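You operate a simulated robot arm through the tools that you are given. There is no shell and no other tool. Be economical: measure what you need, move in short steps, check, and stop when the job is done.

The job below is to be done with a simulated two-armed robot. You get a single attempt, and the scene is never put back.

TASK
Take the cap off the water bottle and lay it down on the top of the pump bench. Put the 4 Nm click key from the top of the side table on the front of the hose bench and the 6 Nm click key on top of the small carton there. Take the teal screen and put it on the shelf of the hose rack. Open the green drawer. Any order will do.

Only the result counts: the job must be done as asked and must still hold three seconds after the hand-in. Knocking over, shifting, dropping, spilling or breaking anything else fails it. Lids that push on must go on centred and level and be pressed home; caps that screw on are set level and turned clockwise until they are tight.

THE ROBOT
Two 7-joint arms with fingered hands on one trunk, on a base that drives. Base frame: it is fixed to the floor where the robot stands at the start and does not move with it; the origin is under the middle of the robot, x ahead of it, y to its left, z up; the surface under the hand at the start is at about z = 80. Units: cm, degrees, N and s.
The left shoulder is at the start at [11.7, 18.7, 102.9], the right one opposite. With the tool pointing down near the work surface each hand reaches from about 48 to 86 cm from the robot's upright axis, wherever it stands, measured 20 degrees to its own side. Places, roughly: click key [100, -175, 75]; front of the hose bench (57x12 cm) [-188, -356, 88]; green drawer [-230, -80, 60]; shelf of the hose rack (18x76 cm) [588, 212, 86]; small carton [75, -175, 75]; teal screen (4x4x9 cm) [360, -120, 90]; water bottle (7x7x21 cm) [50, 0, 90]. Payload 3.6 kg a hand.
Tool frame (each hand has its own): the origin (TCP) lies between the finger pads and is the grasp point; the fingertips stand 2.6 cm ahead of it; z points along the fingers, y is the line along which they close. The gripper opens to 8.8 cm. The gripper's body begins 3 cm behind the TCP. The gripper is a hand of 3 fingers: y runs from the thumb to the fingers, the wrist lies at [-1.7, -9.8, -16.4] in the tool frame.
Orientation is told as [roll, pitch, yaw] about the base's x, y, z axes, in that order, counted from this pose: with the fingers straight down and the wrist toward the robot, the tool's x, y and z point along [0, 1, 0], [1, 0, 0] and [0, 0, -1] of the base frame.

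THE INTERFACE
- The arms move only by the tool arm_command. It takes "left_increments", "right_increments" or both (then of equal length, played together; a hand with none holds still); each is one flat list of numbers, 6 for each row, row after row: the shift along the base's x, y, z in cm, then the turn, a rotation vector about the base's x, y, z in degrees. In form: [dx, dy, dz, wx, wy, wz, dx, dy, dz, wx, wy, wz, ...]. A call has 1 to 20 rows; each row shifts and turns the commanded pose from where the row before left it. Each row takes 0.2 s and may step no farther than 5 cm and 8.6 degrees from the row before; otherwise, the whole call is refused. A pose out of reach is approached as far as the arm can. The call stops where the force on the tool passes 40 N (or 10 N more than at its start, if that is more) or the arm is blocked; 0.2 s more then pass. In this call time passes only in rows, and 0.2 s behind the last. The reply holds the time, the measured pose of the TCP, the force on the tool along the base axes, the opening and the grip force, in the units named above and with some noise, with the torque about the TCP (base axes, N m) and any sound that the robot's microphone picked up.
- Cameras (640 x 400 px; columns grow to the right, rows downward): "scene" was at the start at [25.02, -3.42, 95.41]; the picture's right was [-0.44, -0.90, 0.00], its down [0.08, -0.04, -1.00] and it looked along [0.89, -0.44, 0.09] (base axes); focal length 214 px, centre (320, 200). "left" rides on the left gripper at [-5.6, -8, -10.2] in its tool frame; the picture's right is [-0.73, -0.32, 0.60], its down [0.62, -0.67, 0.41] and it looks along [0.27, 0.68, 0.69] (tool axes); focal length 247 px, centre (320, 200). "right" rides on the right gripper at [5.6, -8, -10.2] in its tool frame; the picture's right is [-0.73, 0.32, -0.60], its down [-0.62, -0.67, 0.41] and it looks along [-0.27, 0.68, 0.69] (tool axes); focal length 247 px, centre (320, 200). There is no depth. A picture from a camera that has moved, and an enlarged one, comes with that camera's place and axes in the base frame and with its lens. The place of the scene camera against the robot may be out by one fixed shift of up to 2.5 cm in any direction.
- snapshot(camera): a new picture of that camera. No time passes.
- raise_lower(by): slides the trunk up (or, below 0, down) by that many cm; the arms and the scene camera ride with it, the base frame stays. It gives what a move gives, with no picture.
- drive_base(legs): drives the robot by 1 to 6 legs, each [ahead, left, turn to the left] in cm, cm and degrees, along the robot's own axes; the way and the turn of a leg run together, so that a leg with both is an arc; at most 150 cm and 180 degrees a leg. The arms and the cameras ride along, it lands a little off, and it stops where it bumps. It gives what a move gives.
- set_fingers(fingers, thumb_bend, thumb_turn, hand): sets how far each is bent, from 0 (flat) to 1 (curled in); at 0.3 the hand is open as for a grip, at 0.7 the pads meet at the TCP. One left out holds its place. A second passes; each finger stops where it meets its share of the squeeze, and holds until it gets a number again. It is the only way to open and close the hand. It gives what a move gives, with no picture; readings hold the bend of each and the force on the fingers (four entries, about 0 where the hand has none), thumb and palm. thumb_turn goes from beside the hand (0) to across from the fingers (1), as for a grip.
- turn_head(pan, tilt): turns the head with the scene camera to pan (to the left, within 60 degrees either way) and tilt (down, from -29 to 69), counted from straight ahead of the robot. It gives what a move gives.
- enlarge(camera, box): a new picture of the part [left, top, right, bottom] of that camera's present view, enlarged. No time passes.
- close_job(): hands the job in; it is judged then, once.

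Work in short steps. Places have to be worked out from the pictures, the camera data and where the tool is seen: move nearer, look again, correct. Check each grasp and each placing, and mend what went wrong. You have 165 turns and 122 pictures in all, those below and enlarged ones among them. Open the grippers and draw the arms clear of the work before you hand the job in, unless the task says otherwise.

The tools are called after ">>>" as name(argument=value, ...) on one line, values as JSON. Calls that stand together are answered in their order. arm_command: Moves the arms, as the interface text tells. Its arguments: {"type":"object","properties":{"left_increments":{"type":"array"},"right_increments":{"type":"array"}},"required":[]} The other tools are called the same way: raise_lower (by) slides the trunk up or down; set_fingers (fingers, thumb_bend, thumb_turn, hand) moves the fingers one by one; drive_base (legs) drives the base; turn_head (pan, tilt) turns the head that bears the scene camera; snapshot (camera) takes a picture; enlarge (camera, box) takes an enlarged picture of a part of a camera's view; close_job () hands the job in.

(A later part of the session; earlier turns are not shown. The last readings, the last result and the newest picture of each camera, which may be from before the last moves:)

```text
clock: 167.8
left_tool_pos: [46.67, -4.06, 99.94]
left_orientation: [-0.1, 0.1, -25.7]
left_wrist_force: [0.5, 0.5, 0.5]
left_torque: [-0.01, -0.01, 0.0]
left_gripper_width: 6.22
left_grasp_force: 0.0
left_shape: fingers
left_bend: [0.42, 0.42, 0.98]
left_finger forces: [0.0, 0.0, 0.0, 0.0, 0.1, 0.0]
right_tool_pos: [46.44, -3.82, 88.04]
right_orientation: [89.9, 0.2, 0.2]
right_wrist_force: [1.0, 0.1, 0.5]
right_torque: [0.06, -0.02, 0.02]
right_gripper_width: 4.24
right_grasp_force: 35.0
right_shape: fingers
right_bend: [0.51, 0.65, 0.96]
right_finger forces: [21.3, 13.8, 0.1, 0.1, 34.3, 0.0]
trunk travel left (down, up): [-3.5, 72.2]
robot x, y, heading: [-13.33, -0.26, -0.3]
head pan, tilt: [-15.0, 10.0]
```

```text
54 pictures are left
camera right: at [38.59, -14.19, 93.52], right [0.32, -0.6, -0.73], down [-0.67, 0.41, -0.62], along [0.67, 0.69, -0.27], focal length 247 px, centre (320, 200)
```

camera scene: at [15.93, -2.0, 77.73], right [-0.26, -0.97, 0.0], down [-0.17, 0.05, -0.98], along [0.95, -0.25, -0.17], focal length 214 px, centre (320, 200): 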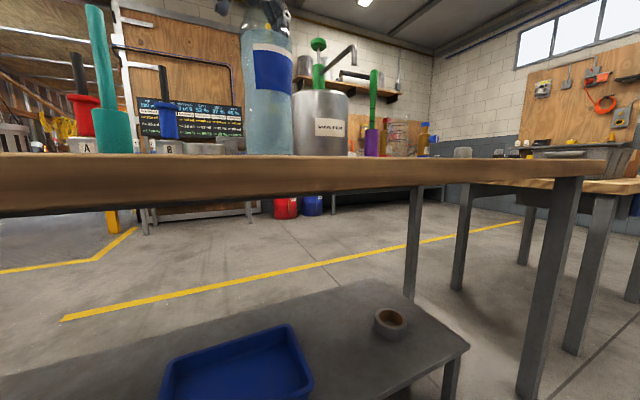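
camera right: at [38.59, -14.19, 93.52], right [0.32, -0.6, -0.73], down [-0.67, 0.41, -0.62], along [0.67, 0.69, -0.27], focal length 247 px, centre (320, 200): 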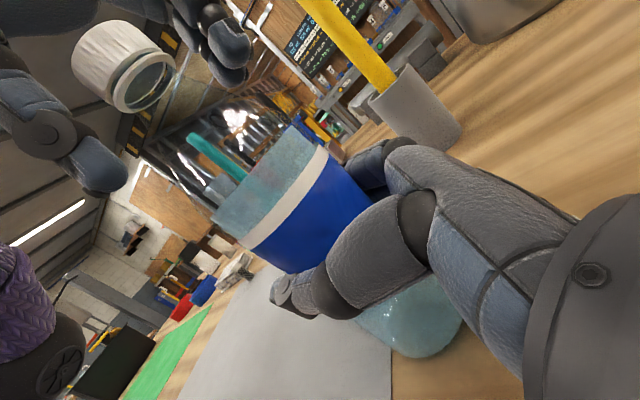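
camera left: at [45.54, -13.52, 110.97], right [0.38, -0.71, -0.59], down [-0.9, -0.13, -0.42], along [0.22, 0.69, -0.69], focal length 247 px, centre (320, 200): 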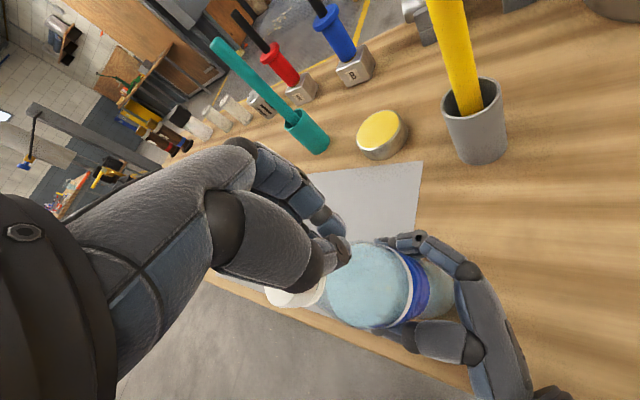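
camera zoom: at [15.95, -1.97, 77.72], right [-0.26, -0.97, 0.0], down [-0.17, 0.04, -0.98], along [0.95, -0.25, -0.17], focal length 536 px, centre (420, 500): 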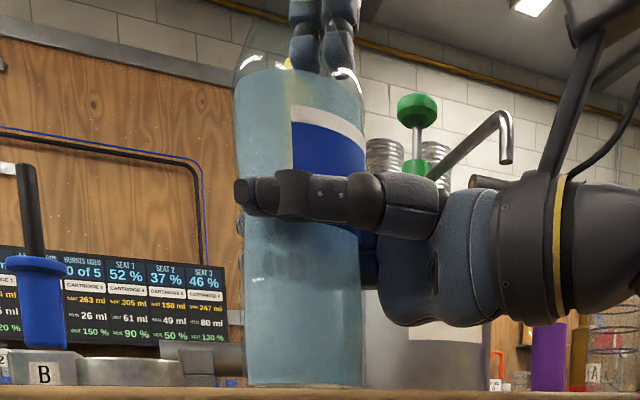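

The bottle has slipped only ~40° in total, so the cap is mostly turning. I'll run more cycles watching torque, saving pictures.

>>> set_fingers(hand="left", fingers=0.85, thumb_bend=0.85)

>>> arm_command(left_increments=[0, 0, 0.01, 0, 0, 5, 0, 0, 0.01, 0, 0, 5, 0, 0, 0.01, 0, 0, 5, 0, 0, 0.01, 0, 0, 5, 0, 0, 0.01, 0, 0, 5, 0, 0, 0.01, 0, 0, 5, 0, 0, 0.01, 0, 0, 5, 0, 0, 0.01, 0, 0, 5, 0, 0, 0.01, 0, 0, 5, 0, 0, 0.01, 0, 0, 5, 0, 0, 0.01, 0, 0, 5, 0, 0, 0.01, 0, 0, 5, 0, 0, 0.01, 0, 0, 5, 0, 0, 0.01, 0, 0, 5, 0, 0, 0.01, 0, 0, 5, 0, 0, 0.01, 0, 0, 5])

>>> set_fingers(hand="left", fingers=0.42, thumb_bend=0.42)

>>> arm_command(left_increments=[0, 0, 0, 0, 0, -8, 0, 0, 0, 0, 0, -8, 0, 0, 0, 0, 0, -8, 0, 0, 0, 0, 0, -8, 0, 0, 0, 0, 0, -8, 0, 0, 0, 0, 0, -8, 0, 0, 0, 0, 0, -8, 0, 0, 0, 0, 0, -8, 0, 0, 0, 0, 0, -8, 0, 0, 0, 0, 0, -8])

>>> set_fingers(hand="left", fingers=0.85, thumb_bend=0.85)

>>> arm_command(left_increments=[0, 0, 0.01, 0, 0, 5, 0, 0, 0.01, 0, 0, 5, 0, 0, 0.01, 0, 0, 5, 0, 0, 0.01, 0, 0, 5, 0, 0, 0.01, 0, 0, 5, 0, 0, 0.01, 0, 0, 5, 0, 0, 0.01, 0, 0, 5, 0, 0, 0.01, 0, 0, 5, 0, 0, 0.01, 0, 0, 5, 0, 0, 0.01, 0, 0, 5, 0, 0, 0.01, 0, 0, 5, 0, 0, 0.01, 0, 0, 5, 0, 0, 0.01, 0, 0, 5, 0, 0, 0.01, 0, 0, 5, 0, 0, 0.01, 0, 0, 5, 0, 0, 0.01, 0, 0, 5])

```text
clock: 168.8
left_tool_pos: [46.69, -4.06, 99.84]
left_orientation: [-0.1, 0.0, -25.5]
left_wrist_force: [7.3, 0.6, -0.7]
left_torque: [-0.03, -0.28, 0.06]
left_gripper_width: 2.44
left_grasp_force: 19.8
left_shape: fingers
left_bend: [0.64, 0.59, 0.97]
left_finger forces: [13.9, 8.3, 0.1, 0.0, 17.3, 0.0]
right_tool_pos: [46.32, -3.76, 88.01]
right_orientation: [90.0, 0.1, 0.3]
right_wrist_force: [-8.3, 0.2, -0.2]
right_torque: [0.04, -0.58, -0.07]
right_gripper_width: 4.26
right_grasp_force: 37.2
right_shape: fingers
right_bend: [0.51, 0.65, 0.98]
right_finger forces: [12.9, 20.1, 0.1, 0.0, 40.9, 0.0]
trunk travel left (down, up): [-3.5, 72.2]
robot x, y, heading: [-13.32, -0.49, 0.1]
head pan, tilt: [-15.0, 10.0]
```

```text
clock: 172.2
left_tool_pos: [46.65, -4.17, 100.27]
left_orientation: [-0.2, -0.3, 54.6]
left_wrist_force: [8.0, 10.0, 9.8]
left_torque: [0.44, -0.57, -0.42]
left_gripper_width: 2.43
left_grasp_force: 24.8
left_shape: fingers
left_bend: [0.64, 0.59, 1.0]
left_finger forces: [23.1, 9.6, 0.0, 0.1, 18.1, 0.0]
right_tool_pos: [46.46, -3.92, 87.96]
right_orientation: [89.8, 0.2, 0.2]
right_wrist_force: [-6.0, -14.1, 1.1]
right_torque: [0.21, -0.44, 0.51]
right_gripper_width: 4.18
right_grasp_force: 35.3
right_shape: fingers
right_bend: [0.52, 0.67, 0.97]
right_finger forces: [12.9, 21.1, 0.0, 0.1, 37.2, 0.0]
trunk travel left (down, up): [-3.5, 72.2]
robot x, y, heading: [-13.25, 0.11, -0.1]
head pan, tilt: [-15.0, 10.0]
```

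```text
clock: 173.2
left_tool_pos: [46.53, -4.19, 100.08]
left_orientation: [0.1, 0.1, 54.4]
left_wrist_force: [0.3, -0.5, 0.2]
left_torque: [0.0, 0.0, -0.02]
left_gripper_width: 6.2
left_grasp_force: 0.2
left_shape: fingers
left_bend: [0.42, 0.42, 0.98]
left_finger forces: [0.0, 0.0, 0.0, 0.0, 0.0, 0.1]
right_tool_pos: [46.51, -3.89, 87.91]
right_orientation: [89.8, 0.3, 0.2]
right_wrist_force: [0.8, -0.3, 0.8]
right_torque: [0.0, -0.03, 0.03]
right_gripper_width: 4.15
right_grasp_force: 35.0
right_shape: fingers
right_bend: [0.51, 0.67, 0.96]
right_finger forces: [21.0, 15.0, 0.1, 0.0, 34.7, 0.0]
trunk travel left (down, up): [-3.5, 72.2]
robot x, y, heading: [-13.25, 0.12, 0.1]
head pan, tilt: [-15.0, 10.0]
```

```text
clock: 175.3
left_tool_pos: [46.55, -4.2, 100.06]
left_orientation: [0.0, 0.0, -25.7]
left_wrist_force: [-0.3, 0.8, -1.0]
left_torque: [-0.02, 0.02, 0.01]
left_gripper_width: 6.22
left_grasp_force: 0.0
left_shape: fingers
left_bend: [0.42, 0.42, 0.98]
left_finger forces: [0.0, 0.0, 0.1, 0.0, 0.0, 0.0]
right_tool_pos: [46.55, -3.94, 88.01]
right_orientation: [89.8, 0.3, 0.2]
right_wrist_force: [-0.1, 0.1, -0.4]
right_torque: [0.02, 0.01, 0.0]
right_gripper_width: 4.16
right_grasp_force: 35.6
right_shape: fingers
right_bend: [0.51, 0.67, 0.96]
right_finger forces: [21.0, 14.6, 0.0, 0.1, 34.8, 0.0]
trunk travel left (down, up): [-3.5, 72.2]
robot x, y, heading: [-12.99, 0.12, -0.0]
head pan, tilt: [-15.0, 10.0]
```

```text
clock: 176.3
left_tool_pos: [46.68, -4.15, 100.03]
left_orientation: [-0.2, 0.0, -25.6]
left_wrist_force: [7.8, -0.5, -0.5]
left_torque: [-0.04, -0.3, 0.01]
left_gripper_width: 2.34
left_grasp_force: 19.3
left_shape: fingers
left_bend: [0.64, 0.6, 0.97]
left_finger forces: [14.2, 7.8, 0.0, 0.1, 17.3, 0.0]
right_tool_pos: [46.37, -3.86, 88.15]
right_orientation: [90.0, 0.1, 0.2]
right_wrist_force: [-7.8, 0.3, 0.0]
right_torque: [0.07, -0.59, -0.04]
right_gripper_width: 4.21
right_grasp_force: 37.3
right_shape: fingers
right_bend: [0.51, 0.66, 0.98]
right_finger forces: [12.4, 21.3, 0.0, 0.1, 41.1, 0.0]
trunk travel left (down, up): [-3.5, 72.2]
robot x, y, heading: [-12.89, -0.06, -0.1]
head pan, tilt: [-15.0, 10.0]
```

```text
clock: 179.8
left_tool_pos: [46.6, -3.98, 100.29]
left_orientation: [-0.2, -0.1, 54.6]
left_wrist_force: [7.6, 7.0, 5.9]
left_torque: [0.28, -0.59, -0.32]
left_gripper_width: 2.24
left_grasp_force: 24.8
left_shape: fingers
left_bend: [0.73, 0.59, 1.0]
left_finger forces: [25.9, 5.1, 0.1, 0.0, 18.3, 0.1]
right_tool_pos: [46.37, -3.88, 88.03]
right_orientation: [89.8, 0.2, 0.1]
right_wrist_force: [-7.4, -10.6, -0.7]
right_torque: [0.2, -0.34, 0.33]
right_gripper_width: 4.14
right_grasp_force: 35.8
right_shape: fingers
right_bend: [0.52, 0.67, 0.97]
right_finger forces: [13.7, 19.7, 0.0, 0.1, 38.0, 0.0]
trunk travel left (down, up): [-3.5, 72.2]
robot x, y, heading: [-13.18, -0.15, -0.2]
head pan, tilt: [-15.0, 10.0]
```

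Try a firm pull now with the current grip, to see if the cap is free.

>>> arm_command(left_increments=[0, 0, 0.4, 0, 0, 0, 0, 0, 0.4, 0, 0, 0, 0, 0, 0.4, 0, 0, 0, 0, 0, 0.4, 0, 0, 0, 0, 0, 0.4, 0, 0, 0])

>>> snapshot(camera="right")

```text
clock: 180.9
left_tool_pos: [46.6, -4.15, 102.36]
left_orientation: [-0.1, -0.1, 54.3]
left_wrist_force: [5.2, 2.0, -11.7]
left_torque: [0.06, -0.05, -0.04]
left_gripper_width: 1.86
left_grasp_force: 16.7
left_shape: fingers
left_bend: [0.67, 0.6, 0.97]
left_finger forces: [14.5, 6.1, 0.0, 0.1, 13.0, 0.0]
right_tool_pos: [46.53, -3.91, 87.94]
right_orientation: [89.8, 0.3, 0.2]
right_wrist_force: [-5.1, -2.2, 11.3]
right_torque: [0.2, -0.65, 0.03]
right_gripper_width: 4.15
right_grasp_force: 37.7
right_shape: fingers
right_bend: [0.52, 0.67, 0.96]
right_finger forces: [13.4, 21.5, 0.0, 0.0, 39.0, 0.1]
trunk travel left (down, up): [-3.5, 72.2]
robot x, y, heading: [-13.03, 0.14, -0.3]
head pan, tilt: [-15.0, 10.0]
```

```text
53 pictures are left
camera right: at [38.58, -14.18, 93.51], right [0.32, -0.6, -0.73], down [-0.67, 0.41, -0.62], along [0.67, 0.69, -0.27], focal length 247 px, centre (320, 200)
```

right: 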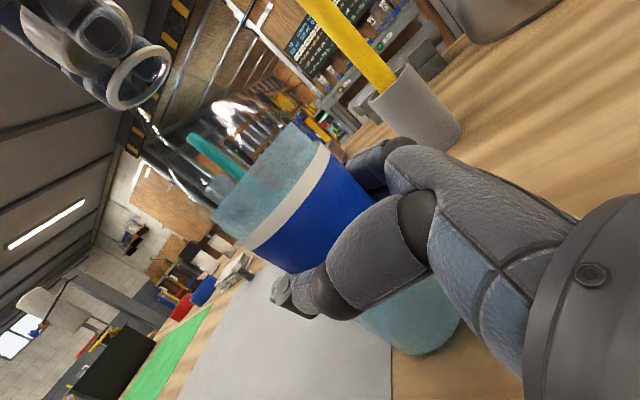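

Zoom to see the cap relative to the ring.

>>> enlarge(camera="right", box=[0, 0, 240, 150])

```text
2.67 times, centred on (120, 75) of right
camera zoom: at [38.58, -14.18, 93.51], right [0.32, -0.6, -0.73], down [-0.67, 0.41, -0.62], along [0.67, 0.69, -0.27], focal length 659 px, centre (853, 533)
```

zoom: 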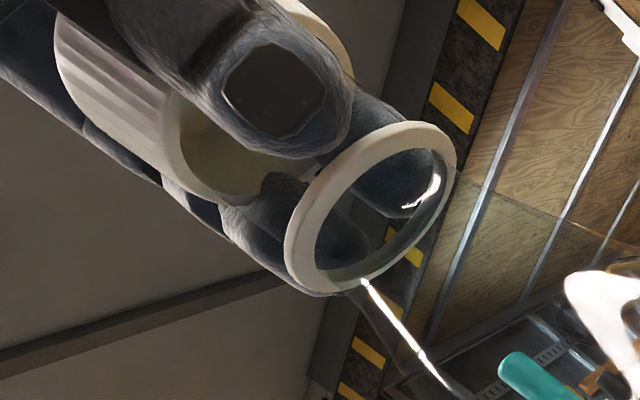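

The cap has come off the neck – the gap is now wide. Raise it further, slowly.

>>> arm_command(left_increments=[0, 0, 0.5, 0, 0, 0, 0, 0, 0.5, 0, 0, 0, 0, 0, 0.7, 0, 0, -2, 0, 0, 0.7, 0, 0, -4, 0, 0, 0, 0, 0, -5])

>>> enlarge(camera="right", box=[0, 0, 240, 150])

```text
clock: 182.2
left_tool_pos: [46.57, -4.3, 104.72]
left_orientation: [-0.1, 0.0, 43.3]
left_wrist_force: [-0.3, 0.0, -0.5]
left_torque: [0.01, -0.01, 0.02]
left_gripper_width: 1.24
left_grasp_force: 19.1
left_shape: fingers
left_bend: [0.74, 0.63, 0.96]
left_finger forces: [13.5, 5.9, 0.1, 0.0, 18.4, 0.0]
right_tool_pos: [46.52, -3.91, 87.87]
right_orientation: [89.7, 0.3, 0.2]
right_wrist_force: [-0.1, 0.4, -2.7]
right_torque: [0.03, -0.04, 0.0]
right_gripper_width: 4.11
right_grasp_force: 36.6
right_shape: fingers
right_bend: [0.51, 0.67, 0.96]
right_finger forces: [21.3, 15.3, 0.0, 0.1, 35.8, 0.1]
trunk travel left (down, up): [-3.5, 72.2]
robot x, y, heading: [-13.57, 0.05, -0.1]
head pan, tilt: [-15.0, 10.0]
```

```text
2.67 times, centred on (120, 75) of right
camera zoom: at [38.6, -14.19, 93.47], right [0.32, -0.6, -0.73], down [-0.67, 0.41, -0.62], along [0.67, 0.69, -0.27], focal length 659 px, centre (853, 533)
```

zoom: 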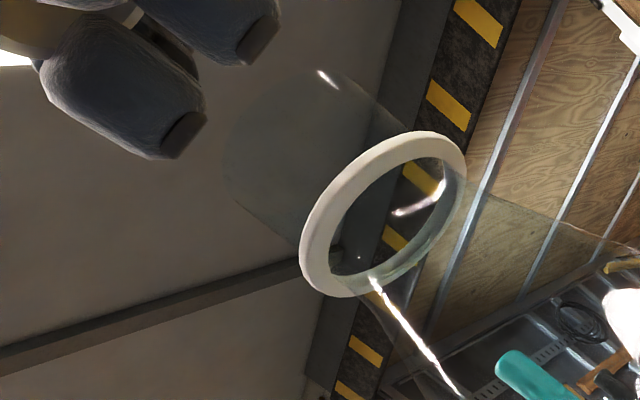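

The cap is off and in the left hand. Now release the bottle gently with the right hand and withdraw straight back.

>>> set_fingers(hand="right", fingers=0.45, thumb_bend=0.45)

>>> set_fingers(hand="right", fingers=0.3, thumb_bend=0.3)

>>> snapshot(camera="right")

```text
clock: 183.2
left_tool_pos: [46.64, -4.12, 104.7]
left_orientation: [-0.1, -0.1, 43.5]
left_wrist_force: [0.8, 0.1, -0.6]
left_torque: [0.05, -0.03, -0.01]
left_gripper_width: 1.24
left_grasp_force: 19.0
left_shape: fingers
left_bend: [0.74, 0.63, 0.96]
left_finger forces: [13.6, 5.9, 0.0, 0.0, 18.4, 0.1]
right_tool_pos: [46.37, -3.75, 88.06]
right_orientation: [89.9, 0.2, 0.2]
right_wrist_force: [0.4, 0.1, -0.3]
right_torque: [0.0, 0.04, 0.0]
right_gripper_width: 5.67
right_grasp_force: 0.5
right_shape: fingers
right_bend: [0.44, 0.45, 0.97]
right_finger forces: [0.4, 0.8, 0.0, 0.1, 0.2, 0.1]
trunk travel left (down, up): [-3.5, 72.2]
robot x, y, heading: [-12.88, 0.08, 0.1]
head pan, tilt: [-15.0, 10.0]
```

```text
clock: 184.2
left_tool_pos: [46.5, -4.18, 104.64]
left_orientation: [0.0, 0.0, 43.3]
left_wrist_force: [0.2, -0.3, 0.2]
left_torque: [0.0, -0.02, 0.0]
left_gripper_width: 1.24
left_grasp_force: 18.5
left_shape: fingers
left_bend: [0.74, 0.63, 0.96]
left_finger forces: [13.7, 5.9, 0.0, 0.0, 18.4, 0.1]
right_tool_pos: [46.31, -3.83, 87.92]
right_orientation: [89.7, 0.2, 0.1]
right_wrist_force: [0.7, 0.3, 1.0]
right_torque: [-0.01, -0.01, -0.01]
right_gripper_width: 8.83
right_grasp_force: 0.1
right_shape: fingers
right_bend: [0.3, 0.3, 0.97]
right_finger forces: [0.0, 0.0, 0.0, 0.1, 0.0, 0.1]
trunk travel left (down, up): [-3.5, 72.2]
robot x, y, heading: [-13.34, 0.3, -0.3]
head pan, tilt: [-15.0, 10.0]
```

```text
50 pictures are left
camera right: at [38.55, -14.2, 93.55], right [0.32, -0.6, -0.73], down [-0.67, 0.41, -0.62], along [0.67, 0.69, -0.27], focal length 247 px, centre (320, 200)
```

right: 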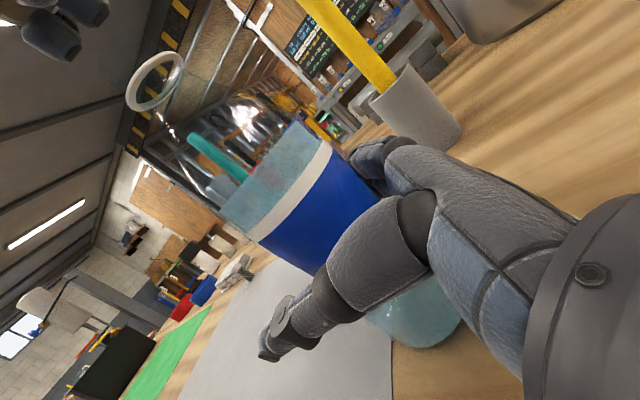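

Bottle stands free. Withdraw the right hand along −y, then up and back to default attitude.

>>> arm_command(right_increments=[0, -2, 0, 0, 0, 0, 0, -3, 0, 0, 0, 0, 0, -4, 0, 0, 0, 0, 0, -4, 0, 0, 0, 0, 0, -4, 0, 0, 0, 0, 0, -4, 0, 0, 0, 0, 0, -4, 0, 0, 0, 0, 0, -2, 3, 0, 0, 0, 0, -2, 4, 0, 0, 0, 0, 0, 4, 0, 0, 0, 0, 0, 4, 0, 0, 0, 0, 0, 4, 0, 0, 0, 0, 0, 1, 0, 0, 0])

>>> arm_command(left_increments=[1, -1.5, 0, 0, 0, -8, 1.5, -2, 0, 0, 0, -8, 2, -2, 0, 0, 0, -8, 2, -2, 0, 0, 0, -8, 2, -2, 0, 0, 0, -8, 0, -2, 0, 0, 0, 0], right_increments=[-1, 0, 0, -8, 0, 0, -1, 0, 0, -8, 0, 0, -1, 0, 0, -8, 0, 0, -1, 0, 0, -8, 0, 0, -1, 0, 0, -8, 0, 0, -1, 0, 0, -8, 0, 0])

>>> snapshot(camera="left")

```text
clock: 186.9
left_tool_pos: [46.59, -4.2, 104.7]
left_orientation: [-0.1, 0.0, 43.4]
left_wrist_force: [0.1, 0.2, -0.4]
left_torque: [-0.01, 0.04, 0.0]
left_gripper_width: 1.26
left_grasp_force: 19.1
left_shape: fingers
left_bend: [0.74, 0.63, 0.96]
left_finger forces: [13.5, 5.8, 0.0, 0.0, 18.4, 0.0]
right_tool_pos: [46.49, -33.02, 107.97]
right_orientation: [89.7, 0.2, 0.2]
right_wrist_force: [0.4, 0.2, 0.2]
right_torque: [0.01, -0.03, -0.01]
right_gripper_width: 8.83
right_grasp_force: 0.1
right_shape: fingers
right_bend: [0.3, 0.3, 0.97]
right_finger forces: [0.0, 0.1, 0.0, 0.1, 0.1, 0.1]
trunk travel left (down, up): [-3.5, 72.2]
robot x, y, heading: [-13.12, 0.28, 0.0]
head pan, tilt: [-15.0, 10.0]
```

```text
clock: 188.3
left_tool_pos: [55.31, -8.69, 101.94]
left_orientation: [-0.1, -0.2, 3.3]
left_wrist_force: [-0.1, 0.2, 1.1]
left_torque: [-0.02, -0.01, -0.02]
left_gripper_width: 1.21
left_grasp_force: 18.4
left_shape: fingers
left_bend: [0.74, 0.63, 0.96]
left_finger forces: [13.6, 5.7, 0.1, 0.0, 18.1, 0.1]
left hand out of reach, approached as far as the arm can: row 3, 4, 6
right_tool_pos: [40.51, -32.96, 108.09]
right_orientation: [41.7, 0.3, 0.0]
right_wrist_force: [-0.4, 0.4, 0.5]
right_torque: [-0.01, 0.01, -0.02]
right_gripper_width: 8.81
right_grasp_force: 0.0
right_shape: fingers
right_bend: [0.3, 0.3, 0.97]
right_finger forces: [0.0, 0.1, 0.1, 0.1, 0.0, 0.0]
trunk travel left (down, up): [-3.5, 72.2]
robot x, y, heading: [-13.26, 0.33, -0.0]
head pan, tilt: [-15.0, 10.0]
```

```text
49 pictures are left
camera left: at [47.63, -14.75, 112.14], right [-0.27, -0.75, -0.6], down [-0.7, 0.58, -0.41], along [0.66, 0.3, -0.69], focal length 247 px, centre (320, 200)
```

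left: 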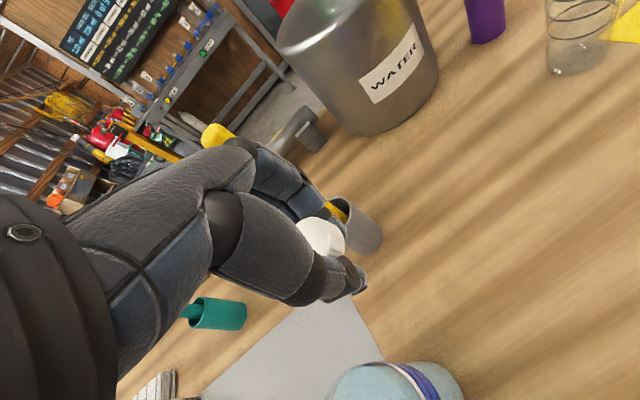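

Cap is held at about TCP level. Move to bare wood at about (55,-16) and descend.

>>> arm_command(left_increments=[0, -2, -2, 0, 0, 0, 0, -2, -3, 0, 0, 0, 0, -2, -3, 0, 0, 0, 0, -1, -3, 0, 0, 0])

```text
clock: 189.3
left_tool_pos: [55.01, -14.3, 90.35]
left_orientation: [0.0, 0.0, 3.5]
left_wrist_force: [-1.1, -0.7, 0.2]
left_torque: [0.03, -0.01, -0.01]
left_gripper_width: 1.21
left_grasp_force: 18.3
left_shape: fingers
left_bend: [0.74, 0.63, 0.96]
left_finger forces: [13.4, 5.6, 0.0, 0.0, 18.2, 0.1]
left hand out of reach, approached as far as the arm can: row 2, 3
right_tool_pos: [40.4, -32.88, 107.92]
right_orientation: [41.8, 0.2, 0.0]
right_wrist_force: [0.6, -0.3, 0.6]
right_torque: [0.01, 0.02, 0.0]
right_gripper_width: 8.79
right_grasp_force: 0.0
right_shape: fingers
right_bend: [0.3, 0.3, 0.97]
right_finger forces: [0.0, 0.0, 0.0, 0.0, 0.0, 0.1]
trunk travel left (down, up): [-3.5, 72.2]
robot x, y, heading: [-13.36, 0.04, 0.0]
head pan, tilt: [-15.0, 10.0]
```

Continue down in shrinking steps.

>>> arm_command(left_increments=[0, -0.5, -2.5, 0, 0, 0, 0, -0.5, -2, 0, 0, 0, 0, 0, -1, 0, 0, 0, 0, 0, -0.5, 0, 0, 0, 0, 0, -0.5, 0, 0, 0])

>>> snapshot(camera="left")

```text
clock: 190.6
left_tool_pos: [54.9, -15.46, 83.8]
left_orientation: [0.0, -0.1, 3.6]
left_wrist_force: [1.1, 0.3, -0.2]
left_torque: [-0.01, -0.01, -0.01]
left_gripper_width: 1.21
left_grasp_force: 18.0
left_shape: fingers
left_bend: [0.74, 0.63, 0.96]
left_finger forces: [13.3, 5.8, 0.0, 0.1, 18.2, 0.0]
right_tool_pos: [40.41, -33.02, 108.13]
right_orientation: [41.9, 0.3, 0.0]
right_wrist_force: [0.2, 0.1, -0.7]
right_torque: [-0.03, 0.0, 0.03]
right_gripper_width: 8.82
right_grasp_force: 0.1
right_shape: fingers
right_bend: [0.3, 0.3, 0.97]
right_finger forces: [0.0, 0.0, 0.0, 0.0, 0.0, 0.0]
trunk travel left (down, up): [-3.5, 72.2]
robot x, y, heading: [-13.36, 0.09, 0.1]
head pan, tilt: [-15.0, 10.0]
```

```text
48 pictures are left
camera left: at [47.35, -21.44, 93.89], right [-0.27, -0.75, -0.6], down [-0.7, 0.58, -0.41], along [0.66, 0.31, -0.69], focal length 247 px, centre (320, 200)
```

left: 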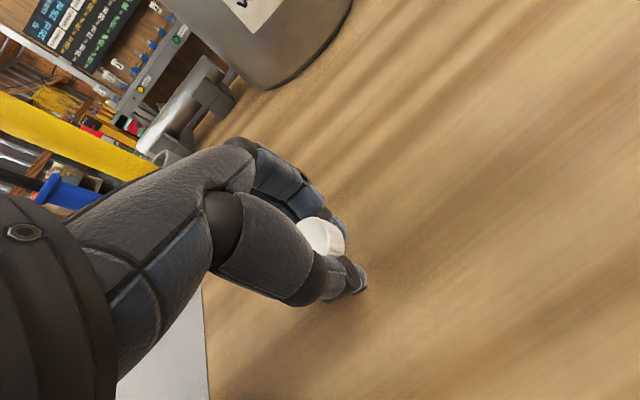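

Nearly down; touch gently.

>>> arm_command(left_increments=[0, 0, -0.4, 0, 0, 0, 0, 0, -0.3, 0, 0, 0, 0, 0, -0.3, 0, 0, 0])

```text
clock: 191.3
left_tool_pos: [54.81, -15.31, 82.8]
left_orientation: [-0.1, 0.0, 3.3]
left_wrist_force: [0.3, 0.2, 2.2]
left_torque: [-0.04, 0.04, -0.02]
left_gripper_width: 1.17
left_grasp_force: 20.0
left_shape: fingers
left_bend: [0.74, 0.63, 0.96]
left_finger forces: [13.4, 5.8, 0.1, 0.0, 21.3, 0.0]
right_tool_pos: [40.39, -33.02, 108.0]
right_orientation: [41.9, 0.4, -0.1]
right_wrist_force: [0.0, -0.2, -0.1]
right_torque: [0.0, -0.01, 0.03]
right_gripper_width: 8.81
right_grasp_force: 0.0
right_shape: fingers
right_bend: [0.3, 0.3, 0.97]
right_finger forces: [0.0, 0.1, 0.1, 0.1, 0.0, 0.1]
trunk travel left (down, up): [-3.5, 72.2]
robot x, y, heading: [-13.2, 0.01, -0.2]
head pan, tilt: [-15.0, 10.0]
```

Light contact. Open in two stages.

>>> set_fingers(hand="left", fingers=0.6, thumb_bend=0.58)

>>> arm_command(left_increments=[0, 0, 0.4, 0, 0, 0])

>>> set_fingers(hand="left", fingers=0.35, thumb_bend=0.35)

>>> arm_command(left_increments=[0, 0, 1, 0, 0, 0, 0, 0, 3, 0, 0, 0, 0, 0, 4, 0, 0, 0, 0, 0, 4, 0, 0, 0, 0, 0, 4, 0, 0, 0])

>>> snapshot(camera="left")

```text
clock: 192.3
left_tool_pos: [54.77, -15.4, 82.87]
left_orientation: [-0.1, -0.1, 3.4]
left_wrist_force: [-2.5, -1.3, 6.3]
left_torque: [0.02, -0.03, -0.05]
left_gripper_width: 2.34
left_grasp_force: 3.5
left_shape: fingers
left_bend: [0.62, 0.57, 0.97]
left_finger forces: [2.4, 3.9, 0.1, 0.1, 1.1, 0.0]
right_tool_pos: [40.34, -32.85, 108.06]
right_orientation: [41.8, 0.2, 0.0]
right_wrist_force: [0.3, 0.0, 0.5]
right_torque: [0.0, 0.0, 0.02]
right_gripper_width: 8.81
right_grasp_force: 0.0
right_shape: fingers
right_bend: [0.3, 0.3, 0.97]
right_finger forces: [0.0, 0.1, 0.0, 0.0, 0.1, 0.0]
trunk travel left (down, up): [-3.5, 72.2]
robot x, y, heading: [-13.11, -0.14, -0.3]
head pan, tilt: [-15.0, 10.0]
```

```text
clock: 192.8
left_tool_pos: [54.95, -15.45, 83.15]
left_orientation: [0.0, 0.1, 3.5]
left_wrist_force: [0.3, -0.1, -0.1]
left_torque: [0.01, 0.01, -0.01]
left_gripper_width: 2.62
left_grasp_force: 0.1
left_shape: fingers
left_bend: [0.6, 0.57, 0.97]
left_finger forces: [0.0, 0.0, 0.0, 0.0, 0.0, 0.1]
right_tool_pos: [40.56, -32.97, 108.1]
right_orientation: [41.8, 0.4, 0.0]
right_wrist_force: [-0.1, 0.3, -0.6]
right_torque: [-0.01, -0.03, -0.01]
right_gripper_width: 8.78
right_grasp_force: 0.1
right_shape: fingers
right_bend: [0.3, 0.3, 0.97]
right_finger forces: [0.0, 0.0, 0.0, 0.0, 0.0, 0.0]
trunk travel left (down, up): [-3.5, 72.2]
robot x, y, heading: [-13.03, -0.15, 0.1]
head pan, tilt: [-15.0, 10.0]
```

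```text
clock: 193.8
left_tool_pos: [54.89, -15.4, 83.15]
left_orientation: [-0.1, 0.0, 3.4]
left_wrist_force: [0.1, -0.2, 0.4]
left_torque: [-0.03, -0.02, -0.03]
left_gripper_width: 7.71
left_grasp_force: 0.1
left_shape: fingers
left_bend: [0.35, 0.35, 0.97]
left_finger forces: [0.0, 0.0, 0.0, 0.0, 0.0, 0.0]
right_tool_pos: [40.51, -32.93, 107.9]
right_orientation: [41.8, 0.4, 0.0]
right_wrist_force: [0.0, 0.3, 0.1]
right_torque: [0.0, 0.0, 0.0]
right_gripper_width: 8.83
right_grasp_force: 0.1
right_shape: fingers
right_bend: [0.3, 0.3, 0.97]
right_finger forces: [0.0, 0.0, 0.1, 0.0, 0.0, 0.1]
trunk travel left (down, up): [-3.5, 72.2]
robot x, y, heading: [-13.29, 0.45, -0.2]
head pan, tilt: [-15.0, 10.0]
```

```text
clock: 194.9
left_tool_pos: [55.48, -12.16, 96.03]
left_orientation: [-0.1, 0.1, 3.3]
left_wrist_force: [0.0, -0.5, 0.3]
left_torque: [-0.03, -0.01, 0.0]
left_gripper_width: 7.75
left_grasp_force: 0.0
left_shape: fingers
left_bend: [0.35, 0.35, 0.97]
left_finger forces: [0.0, 0.0, 0.1, 0.0, 0.0, 0.0]
left hand out of reach, approached as far as the arm can: row 3, 4, 5
right_tool_pos: [40.41, -32.89, 108.08]
right_orientation: [41.8, 0.4, 0.0]
right_wrist_force: [-0.4, 0.8, -0.3]
right_torque: [-0.02, -0.03, -0.01]
right_gripper_width: 8.82
right_grasp_force: 0.2
right_shape: fingers
right_bend: [0.3, 0.3, 0.97]
right_finger forces: [0.1, 0.0, 0.0, 0.1, 0.0, 0.0]
trunk travel left (down, up): [-3.5, 72.2]
robot x, y, heading: [-13.45, -0.26, 0.0]
head pan, tilt: [-15.0, 10.0]
```

```text
47 pictures are left
camera left: at [47.87, -18.18, 106.09], right [-0.28, -0.75, -0.6], down [-0.7, 0.58, -0.41], along [0.66, 0.3, -0.69], focal length 247 px, centre (320, 200)
```

left: 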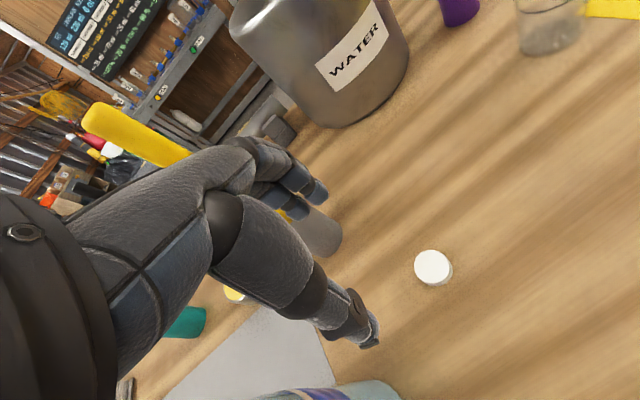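

The cap lies on the bench (top up). Raise the trunk to lift both hands clear.

>>> raise_lower(by=16)

>>> arm_command(left_increments=[0, 2, 2, 0, 0, 0, 0, 3, 2, 0, 0, 0, 0, 4, 2, 0, 0, 0, 0, 4, 0, 0, 0, 0, 0, 4, 0, 0, 0, 0], right_increments=[0, 0, 0, -8, 0, 0, 0, 0, 0, -8, 0, 0, 0, 0, 0, -8, 0, 0, 0, 0, 0, -8, 0, 0, 0, 0, 0, -8, 0, 0])

>>> snapshot(camera="scene")

```text
clock: 196.8
left_tool_pos: [45.61, -11.92, 122.63]
left_orientation: [-0.8, -11.5, 3.4]
left_wrist_force: [1.1, 1.5, -0.3]
left_torque: [0.02, 0.0, 0.02]
left_gripper_width: 7.74
left_grasp_force: 0.0
left_shape: fingers
left_bend: [0.35, 0.35, 0.97]
left_finger forces: [0.0, 0.0, 0.1, 0.0, 0.0, 0.0]
right_tool_pos: [40.44, -32.87, 123.92]
right_orientation: [41.9, 0.5, 0.1]
right_wrist_force: [-0.7, -0.8, -0.4]
right_torque: [-0.01, -0.04, 0.0]
right_gripper_width: 8.83
right_grasp_force: 0.0
right_shape: fingers
right_bend: [0.3, 0.3, 0.97]
right_finger forces: [0.0, 0.0, 0.0, 0.0, 0.1, 0.0]
trunk travel left (down, up): [-19.5, 56.2]
robot x, y, heading: [-13.05, 0.04, -0.0]
head pan, tilt: [-15.0, 10.0]
```

```text
clock: 198.0
left_tool_pos: [45.34, 5.37, 128.71]
left_orientation: [-0.9, -11.6, 3.5]
left_wrist_force: [0.0, -0.1, -0.8]
left_torque: [-0.02, 0.02, -0.01]
left_gripper_width: 7.78
left_grasp_force: 0.1
left_shape: fingers
left_bend: [0.35, 0.35, 0.97]
left_finger forces: [0.1, 0.0, 0.1, 0.0, 0.1, 0.0]
right_tool_pos: [40.38, -32.78, 124.08]
right_orientation: [1.6, 0.2, -0.3]
right_wrist_force: [-0.4, 0.5, 0.2]
right_torque: [-0.02, -0.02, 0.02]
right_gripper_width: 8.8
right_grasp_force: 0.1
right_shape: fingers
right_bend: [0.3, 0.3, 0.97]
right_finger forces: [0.1, 0.1, 0.0, 0.1, 0.0, 0.0]
trunk travel left (down, up): [-19.5, 56.2]
robot x, y, heading: [-13.28, 0.02, 0.2]
head pan, tilt: [-15.0, 10.0]
```

```text
46 pictures are left
camera scene: at [12.53, -1.9, 95.18], right [-0.26, -0.97, 0.0], down [-0.17, 0.04, -0.98], along [0.95, -0.25, -0.17], focal length 214 px, centre (320, 200)
```

scene: 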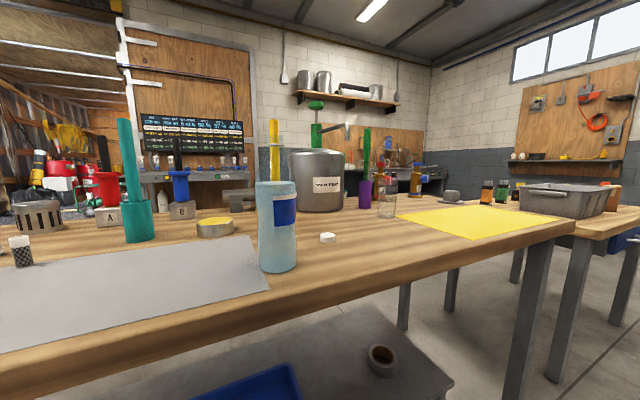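

Cap done. Now back off and turn right to look toward the side table.

>>> drive_base(legs=[[-25, 0, 0], [0, 0, -75]])

>>> turn_head(pan=0, tilt=15)

>>> snapshot(camera="scene")

```text
clock: 203.0
left_tool_pos: [-16.58, -54.66, 128.64]
left_orientation: [-0.8, -11.7, -70.0]
left_wrist_force: [0.5, -0.1, 0.4]
left_torque: [-0.03, 0.03, 0.04]
left_gripper_width: 7.76
left_grasp_force: 0.0
left_shape: fingers
left_bend: [0.35, 0.35, 0.97]
left_finger forces: [0.0, 0.0, 0.0, 0.1, 0.0, 0.0]
right_tool_pos: [-54.63, -60.69, 124.03]
right_orientation: [1.9, 0.1, -73.7]
right_wrist_force: [0.7, -0.5, 0.2]
right_torque: [0.01, -0.02, -0.01]
right_gripper_width: 8.8
right_grasp_force: 0.0
right_shape: fingers
right_bend: [0.3, 0.3, 0.97]
right_finger forces: [0.0, 0.0, 0.0, 0.0, 0.0, 0.0]
trunk travel left (down, up): [-19.5, 56.2]
robot x, y, heading: [-38.27, -0.12, -73.7]
head pan, tilt: [-15.0, 10.0]
```

```text
clock: 203.7
left_tool_pos: [-16.67, -54.79, 128.6]
left_orientation: [-0.8, -11.7, -70.0]
left_wrist_force: [-0.3, -0.4, 0.1]
left_torque: [0.02, -0.03, -0.02]
left_gripper_width: 7.75
left_grasp_force: 0.1
left_shape: fingers
left_bend: [0.35, 0.35, 0.97]
left_finger forces: [0.0, 0.1, 0.0, 0.0, 0.0, 0.1]
right_tool_pos: [-54.63, -60.66, 124.03]
right_orientation: [1.8, 0.3, -73.7]
right_wrist_force: [0.7, -0.3, 0.3]
right_torque: [-0.01, 0.02, 0.01]
right_gripper_width: 8.79
right_grasp_force: 0.2
right_shape: fingers
right_bend: [0.3, 0.3, 0.97]
right_finger forces: [0.0, 0.1, 0.1, 0.0, 0.0, 0.0]
trunk travel left (down, up): [-19.5, 56.2]
robot x, y, heading: [-38.39, -0.05, -73.8]
head pan, tilt: [0.0, 15.0]
```

```text
45 pictures are left
camera scene: at [-31.52, -25.48, 94.36], right [-0.96, -0.28, 0.0], down [-0.07, 0.25, -0.97], along [0.27, -0.93, -0.26], focal length 214 px, centre (320, 200)
```

scene: 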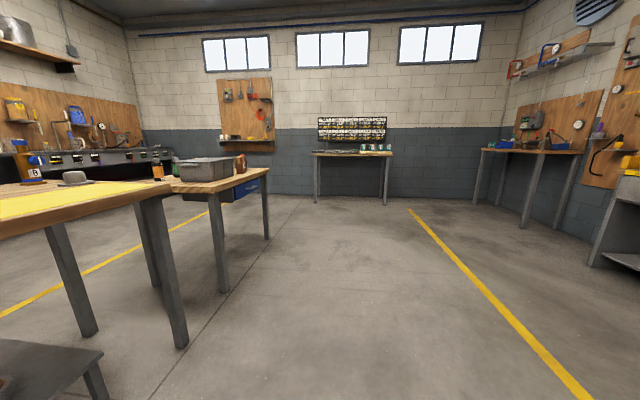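

The side table is at about x≥62, y −115…−200. Drive there and face +x.

>>> drive_base(legs=[[148, 0, 0], [0, 0, 74], [8, -28, 0]])

>>> turn_head(pan=0, tilt=30)

>>> snapshot(camera="scene")

```text
clock: 215.7
left_tool_pos: [69.36, -159.74, 128.7]
left_orientation: [-0.9, -11.7, 4.0]
left_wrist_force: [-0.4, -0.3, 0.8]
left_torque: [-0.01, 0.01, 0.01]
left_gripper_width: 7.74
left_grasp_force: 0.0
left_shape: fingers
left_bend: [0.35, 0.35, 0.97]
left_finger forces: [0.0, 0.0, 0.1, 0.0, 0.1, 0.0]
right_tool_pos: [64.81, -197.83, 123.91]
right_orientation: [2.0, 0.2, 0.4]
right_wrist_force: [-0.7, -0.7, -0.2]
right_torque: [0.02, 0.0, -0.01]
right_gripper_width: 8.8
right_grasp_force: 0.1
right_shape: fingers
right_bend: [0.3, 0.3, 0.97]
right_finger forces: [0.0, 0.0, 0.0, 0.1, 0.0, 0.1]
trunk travel left (down, up): [-19.5, 56.2]
robot x, y, heading: [10.75, -165.61, 0.7]
head pan, tilt: [0.0, 15.0]
```

```text
clock: 216.4
left_tool_pos: [69.29, -159.59, 128.62]
left_orientation: [-0.8, -11.7, 4.0]
left_wrist_force: [0.2, 0.2, 0.7]
left_torque: [-0.01, 0.02, 0.01]
left_gripper_width: 7.75
left_grasp_force: 0.1
left_shape: fingers
left_bend: [0.35, 0.35, 0.97]
left_finger forces: [0.0, 0.0, 0.0, 0.0, 0.0, 0.0]
right_tool_pos: [64.69, -197.81, 123.92]
right_orientation: [1.8, 0.1, 0.4]
right_wrist_force: [-0.2, 0.6, 0.1]
right_torque: [-0.01, 0.02, -0.01]
right_gripper_width: 8.83
right_grasp_force: 0.1
right_shape: fingers
right_bend: [0.3, 0.3, 0.97]
right_finger forces: [0.1, 0.0, 0.0, 0.1, 0.0, 0.0]
trunk travel left (down, up): [-19.5, 56.2]
robot x, y, heading: [10.72, -165.65, 0.5]
head pan, tilt: [0.0, 30.0]
```

```text
44 pictures are left
camera scene: at [36.58, -164.71, 91.95], right [0.01, -1.0, 0.0], down [-0.5, -0.01, -0.87], along [0.87, 0.01, -0.5], focal length 214 px, centre (320, 200)
```

scene: 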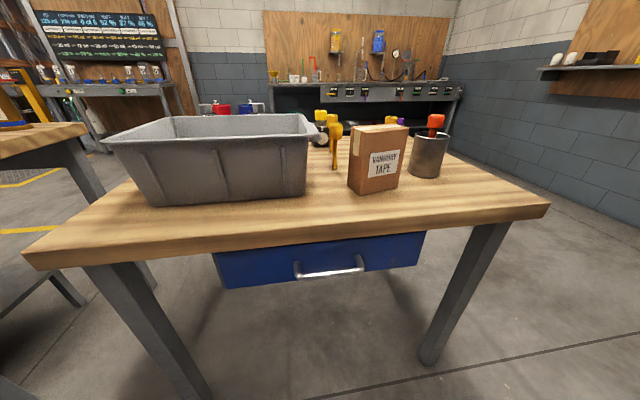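

The carton, can and yellow handles stand at the back of the table. Raise the trunk for a better view and zoom.

>>> raise_lower(by=25)

>>> turn_head(pan=0, tilt=40)

>>> enlarge(camera="scene", box=[240, 60, 480, 240])

```text
clock: 219.0
left_tool_pos: [69.36, -159.57, 153.65]
left_orientation: [-0.8, -11.6, 4.1]
left_wrist_force: [-0.2, 0.3, -0.9]
left_torque: [0.0, 0.03, 0.01]
left_gripper_width: 7.76
left_grasp_force: 0.0
left_shape: fingers
left_bend: [0.35, 0.35, 0.97]
left_finger forces: [0.1, 0.0, 0.0, 0.0, 0.0, 0.0]
right_tool_pos: [64.67, -197.61, 149.0]
right_orientation: [1.8, 0.2, 0.4]
right_wrist_force: [0.0, 0.3, 0.1]
right_torque: [0.0, 0.01, -0.01]
right_gripper_width: 8.83
right_grasp_force: 0.1
right_shape: fingers
right_bend: [0.3, 0.3, 0.97]
right_finger forces: [0.1, 0.1, 0.0, 0.0, 0.0, 0.0]
trunk travel left (down, up): [-44.5, 31.2]
robot x, y, heading: [10.96, -165.43, 0.6]
head pan, tilt: [0.0, 30.0]
```

```text
clock: 219.8
left_tool_pos: [69.44, -159.68, 153.44]
left_orientation: [-0.8, -11.7, 4.1]
left_wrist_force: [0.2, -0.2, 0.3]
left_torque: [0.0, 0.0, 0.0]
left_gripper_width: 7.74
left_grasp_force: 0.0
left_shape: fingers
left_bend: [0.35, 0.35, 0.97]
left_finger forces: [0.1, 0.1, 0.1, 0.1, 0.0, 0.0]
right_tool_pos: [64.69, -197.77, 149.05]
right_orientation: [1.8, 0.2, 0.4]
right_wrist_force: [0.5, -0.5, 0.9]
right_torque: [0.02, 0.0, 0.02]
right_gripper_width: 8.83
right_grasp_force: 0.0
right_shape: fingers
right_bend: [0.3, 0.3, 0.97]
right_finger forces: [0.1, 0.0, 0.0, 0.0, 0.0, 0.0]
trunk travel left (down, up): [-44.5, 31.2]
robot x, y, heading: [10.98, -165.4, 0.7]
head pan, tilt: [0.0, 40.0]
```

```text
2.22 times, centred on (360, 150) of scene
camera zoom: at [32.3, -164.74, 117.4], right [0.01, -1.0, 0.0], down [-0.64, -0.01, -0.77], along [0.77, 0.01, -0.64], focal length 477 px, centre (231, 311)
```

zoom: 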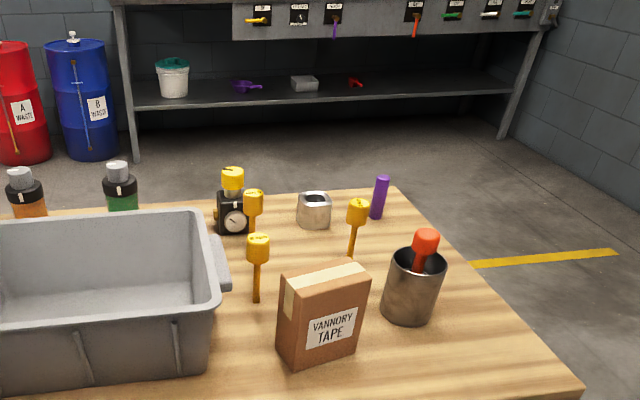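

Three yellow click keys stand upright. Zoom in for their labels.

>>> enlarge(camera="scene", box=[310, 130, 390, 180])

```text
8.00 times, centred on (350, 155) of scene
camera zoom: at [32.3, -164.74, 117.4], right [0.01, -1.0, 0.0], down [-0.64, -0.01, -0.77], along [0.77, 0.01, -0.64], focal length 1716 px, centre (80, 560)
```

zoom: 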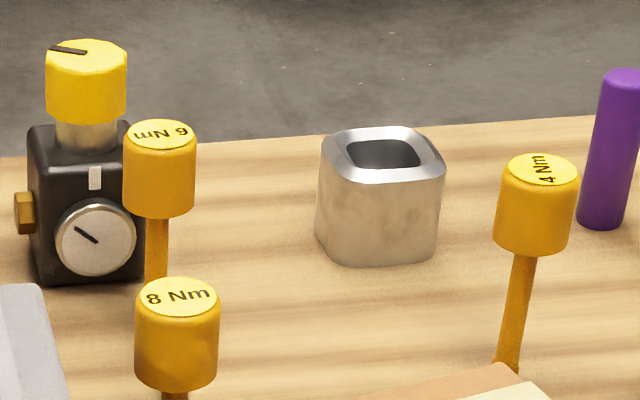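

Labels read: front = 8 Nm, back-left = 6 Nm (≈108,-167.5), right = 4 Nm (≈104.5,-185), knob tops z≈81. Drive nearer, lower the trunk, and set the right hand over the area.

>>> drive_base(legs=[[0, 15, 0], [18, 0, 0]])

>>> raise_lower(by=-25)

>>> arm_command(right_increments=[3, 0, -1, 0, 0, 8, 3, 0, -1, 0, 0, 8, 3, 0, -1, 0, 0, 8, 3, 0, -1, 0, 0, 8, 3, 0, -1, 0, 0, 8, 2, 0, -1, 0, 0, 8, 2, 0, -1, 0, 0, 8, 2, 0, -1, 0, 0, 8])

```text
clock: 222.3
left_tool_pos: [87.74, -144.43, 153.52]
left_orientation: [-0.8, -11.6, 3.9]
left_wrist_force: [0.7, -0.3, -0.8]
left_torque: [0.0, 0.02, 0.02]
left_gripper_width: 7.74
left_grasp_force: 0.0
left_shape: fingers
left_bend: [0.35, 0.35, 0.97]
left_finger forces: [0.1, 0.0, 0.0, 0.0, 0.1, 0.0]
right_tool_pos: [83.05, -182.54, 148.95]
right_orientation: [1.9, 0.3, 0.3]
right_wrist_force: [0.1, 0.4, 0.3]
right_torque: [-0.01, 0.04, -0.02]
right_gripper_width: 8.79
right_grasp_force: 0.1
right_shape: fingers
right_bend: [0.3, 0.3, 0.97]
right_finger forces: [0.0, 0.1, 0.1, 0.0, 0.1, 0.0]
trunk travel left (down, up): [-44.5, 31.2]
robot x, y, heading: [29.09, -150.88, 0.5]
head pan, tilt: [0.0, 40.0]
```

```text
clock: 224.8
left_tool_pos: [87.59, -144.41, 128.8]
left_orientation: [-0.9, -11.7, 3.9]
left_wrist_force: [-0.5, -1.2, -0.4]
left_torque: [0.02, 0.0, -0.01]
left_gripper_width: 7.77
left_grasp_force: 0.0
left_shape: fingers
left_bend: [0.35, 0.35, 0.97]
left_finger forces: [0.0, 0.0, 0.0, 0.0, 0.1, 0.0]
right_tool_pos: [82.88, -182.57, 124.14]
right_orientation: [1.8, 0.2, 0.3]
right_wrist_force: [-0.4, 0.0, -0.8]
right_torque: [0.01, 0.01, 0.0]
right_gripper_width: 8.83
right_grasp_force: 0.1
right_shape: fingers
right_bend: [0.3, 0.3, 0.97]
right_finger forces: [0.0, 0.0, 0.0, 0.1, 0.0, 0.1]
trunk travel left (down, up): [-19.5, 56.2]
robot x, y, heading: [29.03, -150.14, 0.4]
head pan, tilt: [0.0, 40.0]
```

```text
clock: 226.6
left_tool_pos: [87.72, -144.46, 128.56]
left_orientation: [-0.9, -11.6, 3.9]
left_wrist_force: [0.5, 0.8, 0.8]
left_torque: [0.03, 0.01, 0.0]
left_gripper_width: 7.77
left_grasp_force: 0.0
left_shape: fingers
left_bend: [0.35, 0.35, 0.97]
left_finger forces: [0.0, 0.1, 0.0, 0.0, 0.0, 0.0]
right_tool_pos: [95.32, -182.15, 111.23]
right_orientation: [2.0, 0.1, 64.5]
right_wrist_force: [-0.3, 0.2, 0.2]
right_torque: [-0.03, -0.01, -0.03]
right_gripper_width: 8.81
right_grasp_force: 0.0
right_shape: fingers
right_bend: [0.3, 0.3, 0.97]
right_finger forces: [0.0, 0.0, 0.0, 0.1, 0.0, 0.0]
right hand out of reach, approached as far as the arm can: row 5, 6, 7, 8
trunk travel left (down, up): [-19.5, 56.2]
robot x, y, heading: [29.31, -150.66, 0.6]
head pan, tilt: [0.0, 40.0]
```

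View with the right hand camera from here.

>>> snapshot(camera="right")

```text
41 pictures are left
camera right: at [87.28, -187.19, 121.42], right [0.82, -0.04, 0.57], down [0.26, -0.86, -0.43], along [0.51, 0.5, -0.7], focal length 247 px, centre (320, 200)
```

right: 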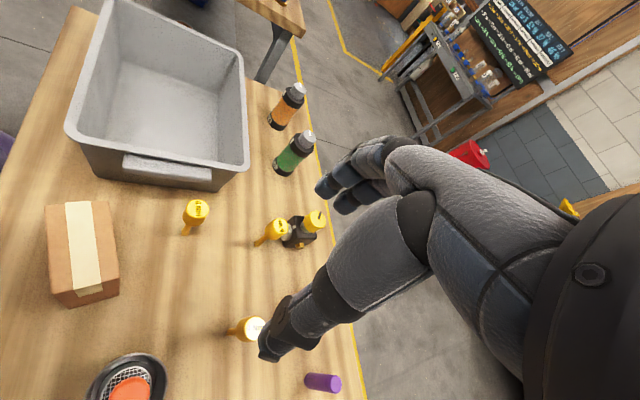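

Key 6 ≈(107.1,-167.5), key 4 ≈(103.7,-184.8), carton top centre ≈(80.3,-175.6), gauge right beside key 6. The left hand (yaw ≈ −75) avoids the gauge best. Retract the right hand and shift the base right.

>>> arm_command(right_increments=[-3, -2, 2, 0, 0, -8, -3, -2, 2, 0, 0, -8, -3, -2, 2, 0, 0, -8, -3, -2, 2, 0, 0, -8, -3, -2, 1, 0, 0, -8, -3, -2, 0, 0, 0, -8, -3, 0, 0, 0, 0, -8, 0, 0, 0, 0, 0, -8], left_increments=[-1, 0, 0, 0, 5.8, 0, -1, 0, 0, 0, 5.8, 0, 0, 0, 0, 0, 0, -8, 0, 0, 0, 0, 0, -8, 0, 0, 0, 0, 0, -8, 0, 0, -1, 0, 0, -8, 0, 0, -1, 0, 0, -8, 0, 0, -1, 0, 0, -8])

>>> drive_base(legs=[[0, -27, 0]])

```text
clock: 228.4
left_tool_pos: [85.79, -144.4, 125.62]
left_orientation: [0.0, -0.2, -44.2]
left_wrist_force: [-0.8, -0.5, 0.0]
left_torque: [-0.02, 0.05, 0.05]
left_gripper_width: 7.73
left_grasp_force: 0.1
left_shape: fingers
left_bend: [0.35, 0.35, 0.97]
left_finger forces: [0.0, 0.0, 0.1, 0.0, 0.0, 0.0]
right_tool_pos: [74.38, -193.99, 120.08]
right_orientation: [1.9, 0.3, 0.2]
right_wrist_force: [-0.1, 0.4, 0.5]
right_torque: [0.0, -0.01, 0.01]
right_gripper_width: 8.82
right_grasp_force: 0.1
right_shape: fingers
right_bend: [0.3, 0.3, 0.97]
right_finger forces: [0.0, 0.0, 0.1, 0.0, 0.1, 0.0]
trunk travel left (down, up): [-19.5, 56.2]
robot x, y, heading: [29.35, -149.99, 0.3]
head pan, tilt: [0.0, 40.0]
```

```text
clock: 230.3
left_tool_pos: [85.97, -171.03, 125.74]
left_orientation: [0.0, -0.1, -43.9]
left_wrist_force: [-0.5, 0.0, 0.3]
left_torque: [0.0, -0.01, 0.0]
left_gripper_width: 7.75
left_grasp_force: 0.1
left_shape: fingers
left_bend: [0.35, 0.35, 0.97]
left_finger forces: [0.1, 0.0, 0.0, 0.0, 0.1, 0.0]
right_tool_pos: [74.84, -220.72, 120.14]
right_orientation: [1.9, 0.2, 0.6]
right_wrist_force: [0.2, 0.2, 0.4]
right_torque: [0.0, 0.01, 0.0]
right_gripper_width: 8.8
right_grasp_force: 0.0
right_shape: fingers
right_bend: [0.3, 0.3, 0.97]
right_finger forces: [0.1, 0.1, 0.0, 0.0, 0.0, 0.0]
trunk travel left (down, up): [-19.5, 56.2]
robot x, y, heading: [29.59, -177.08, 0.7]
head pan, tilt: [0.0, 40.0]
```

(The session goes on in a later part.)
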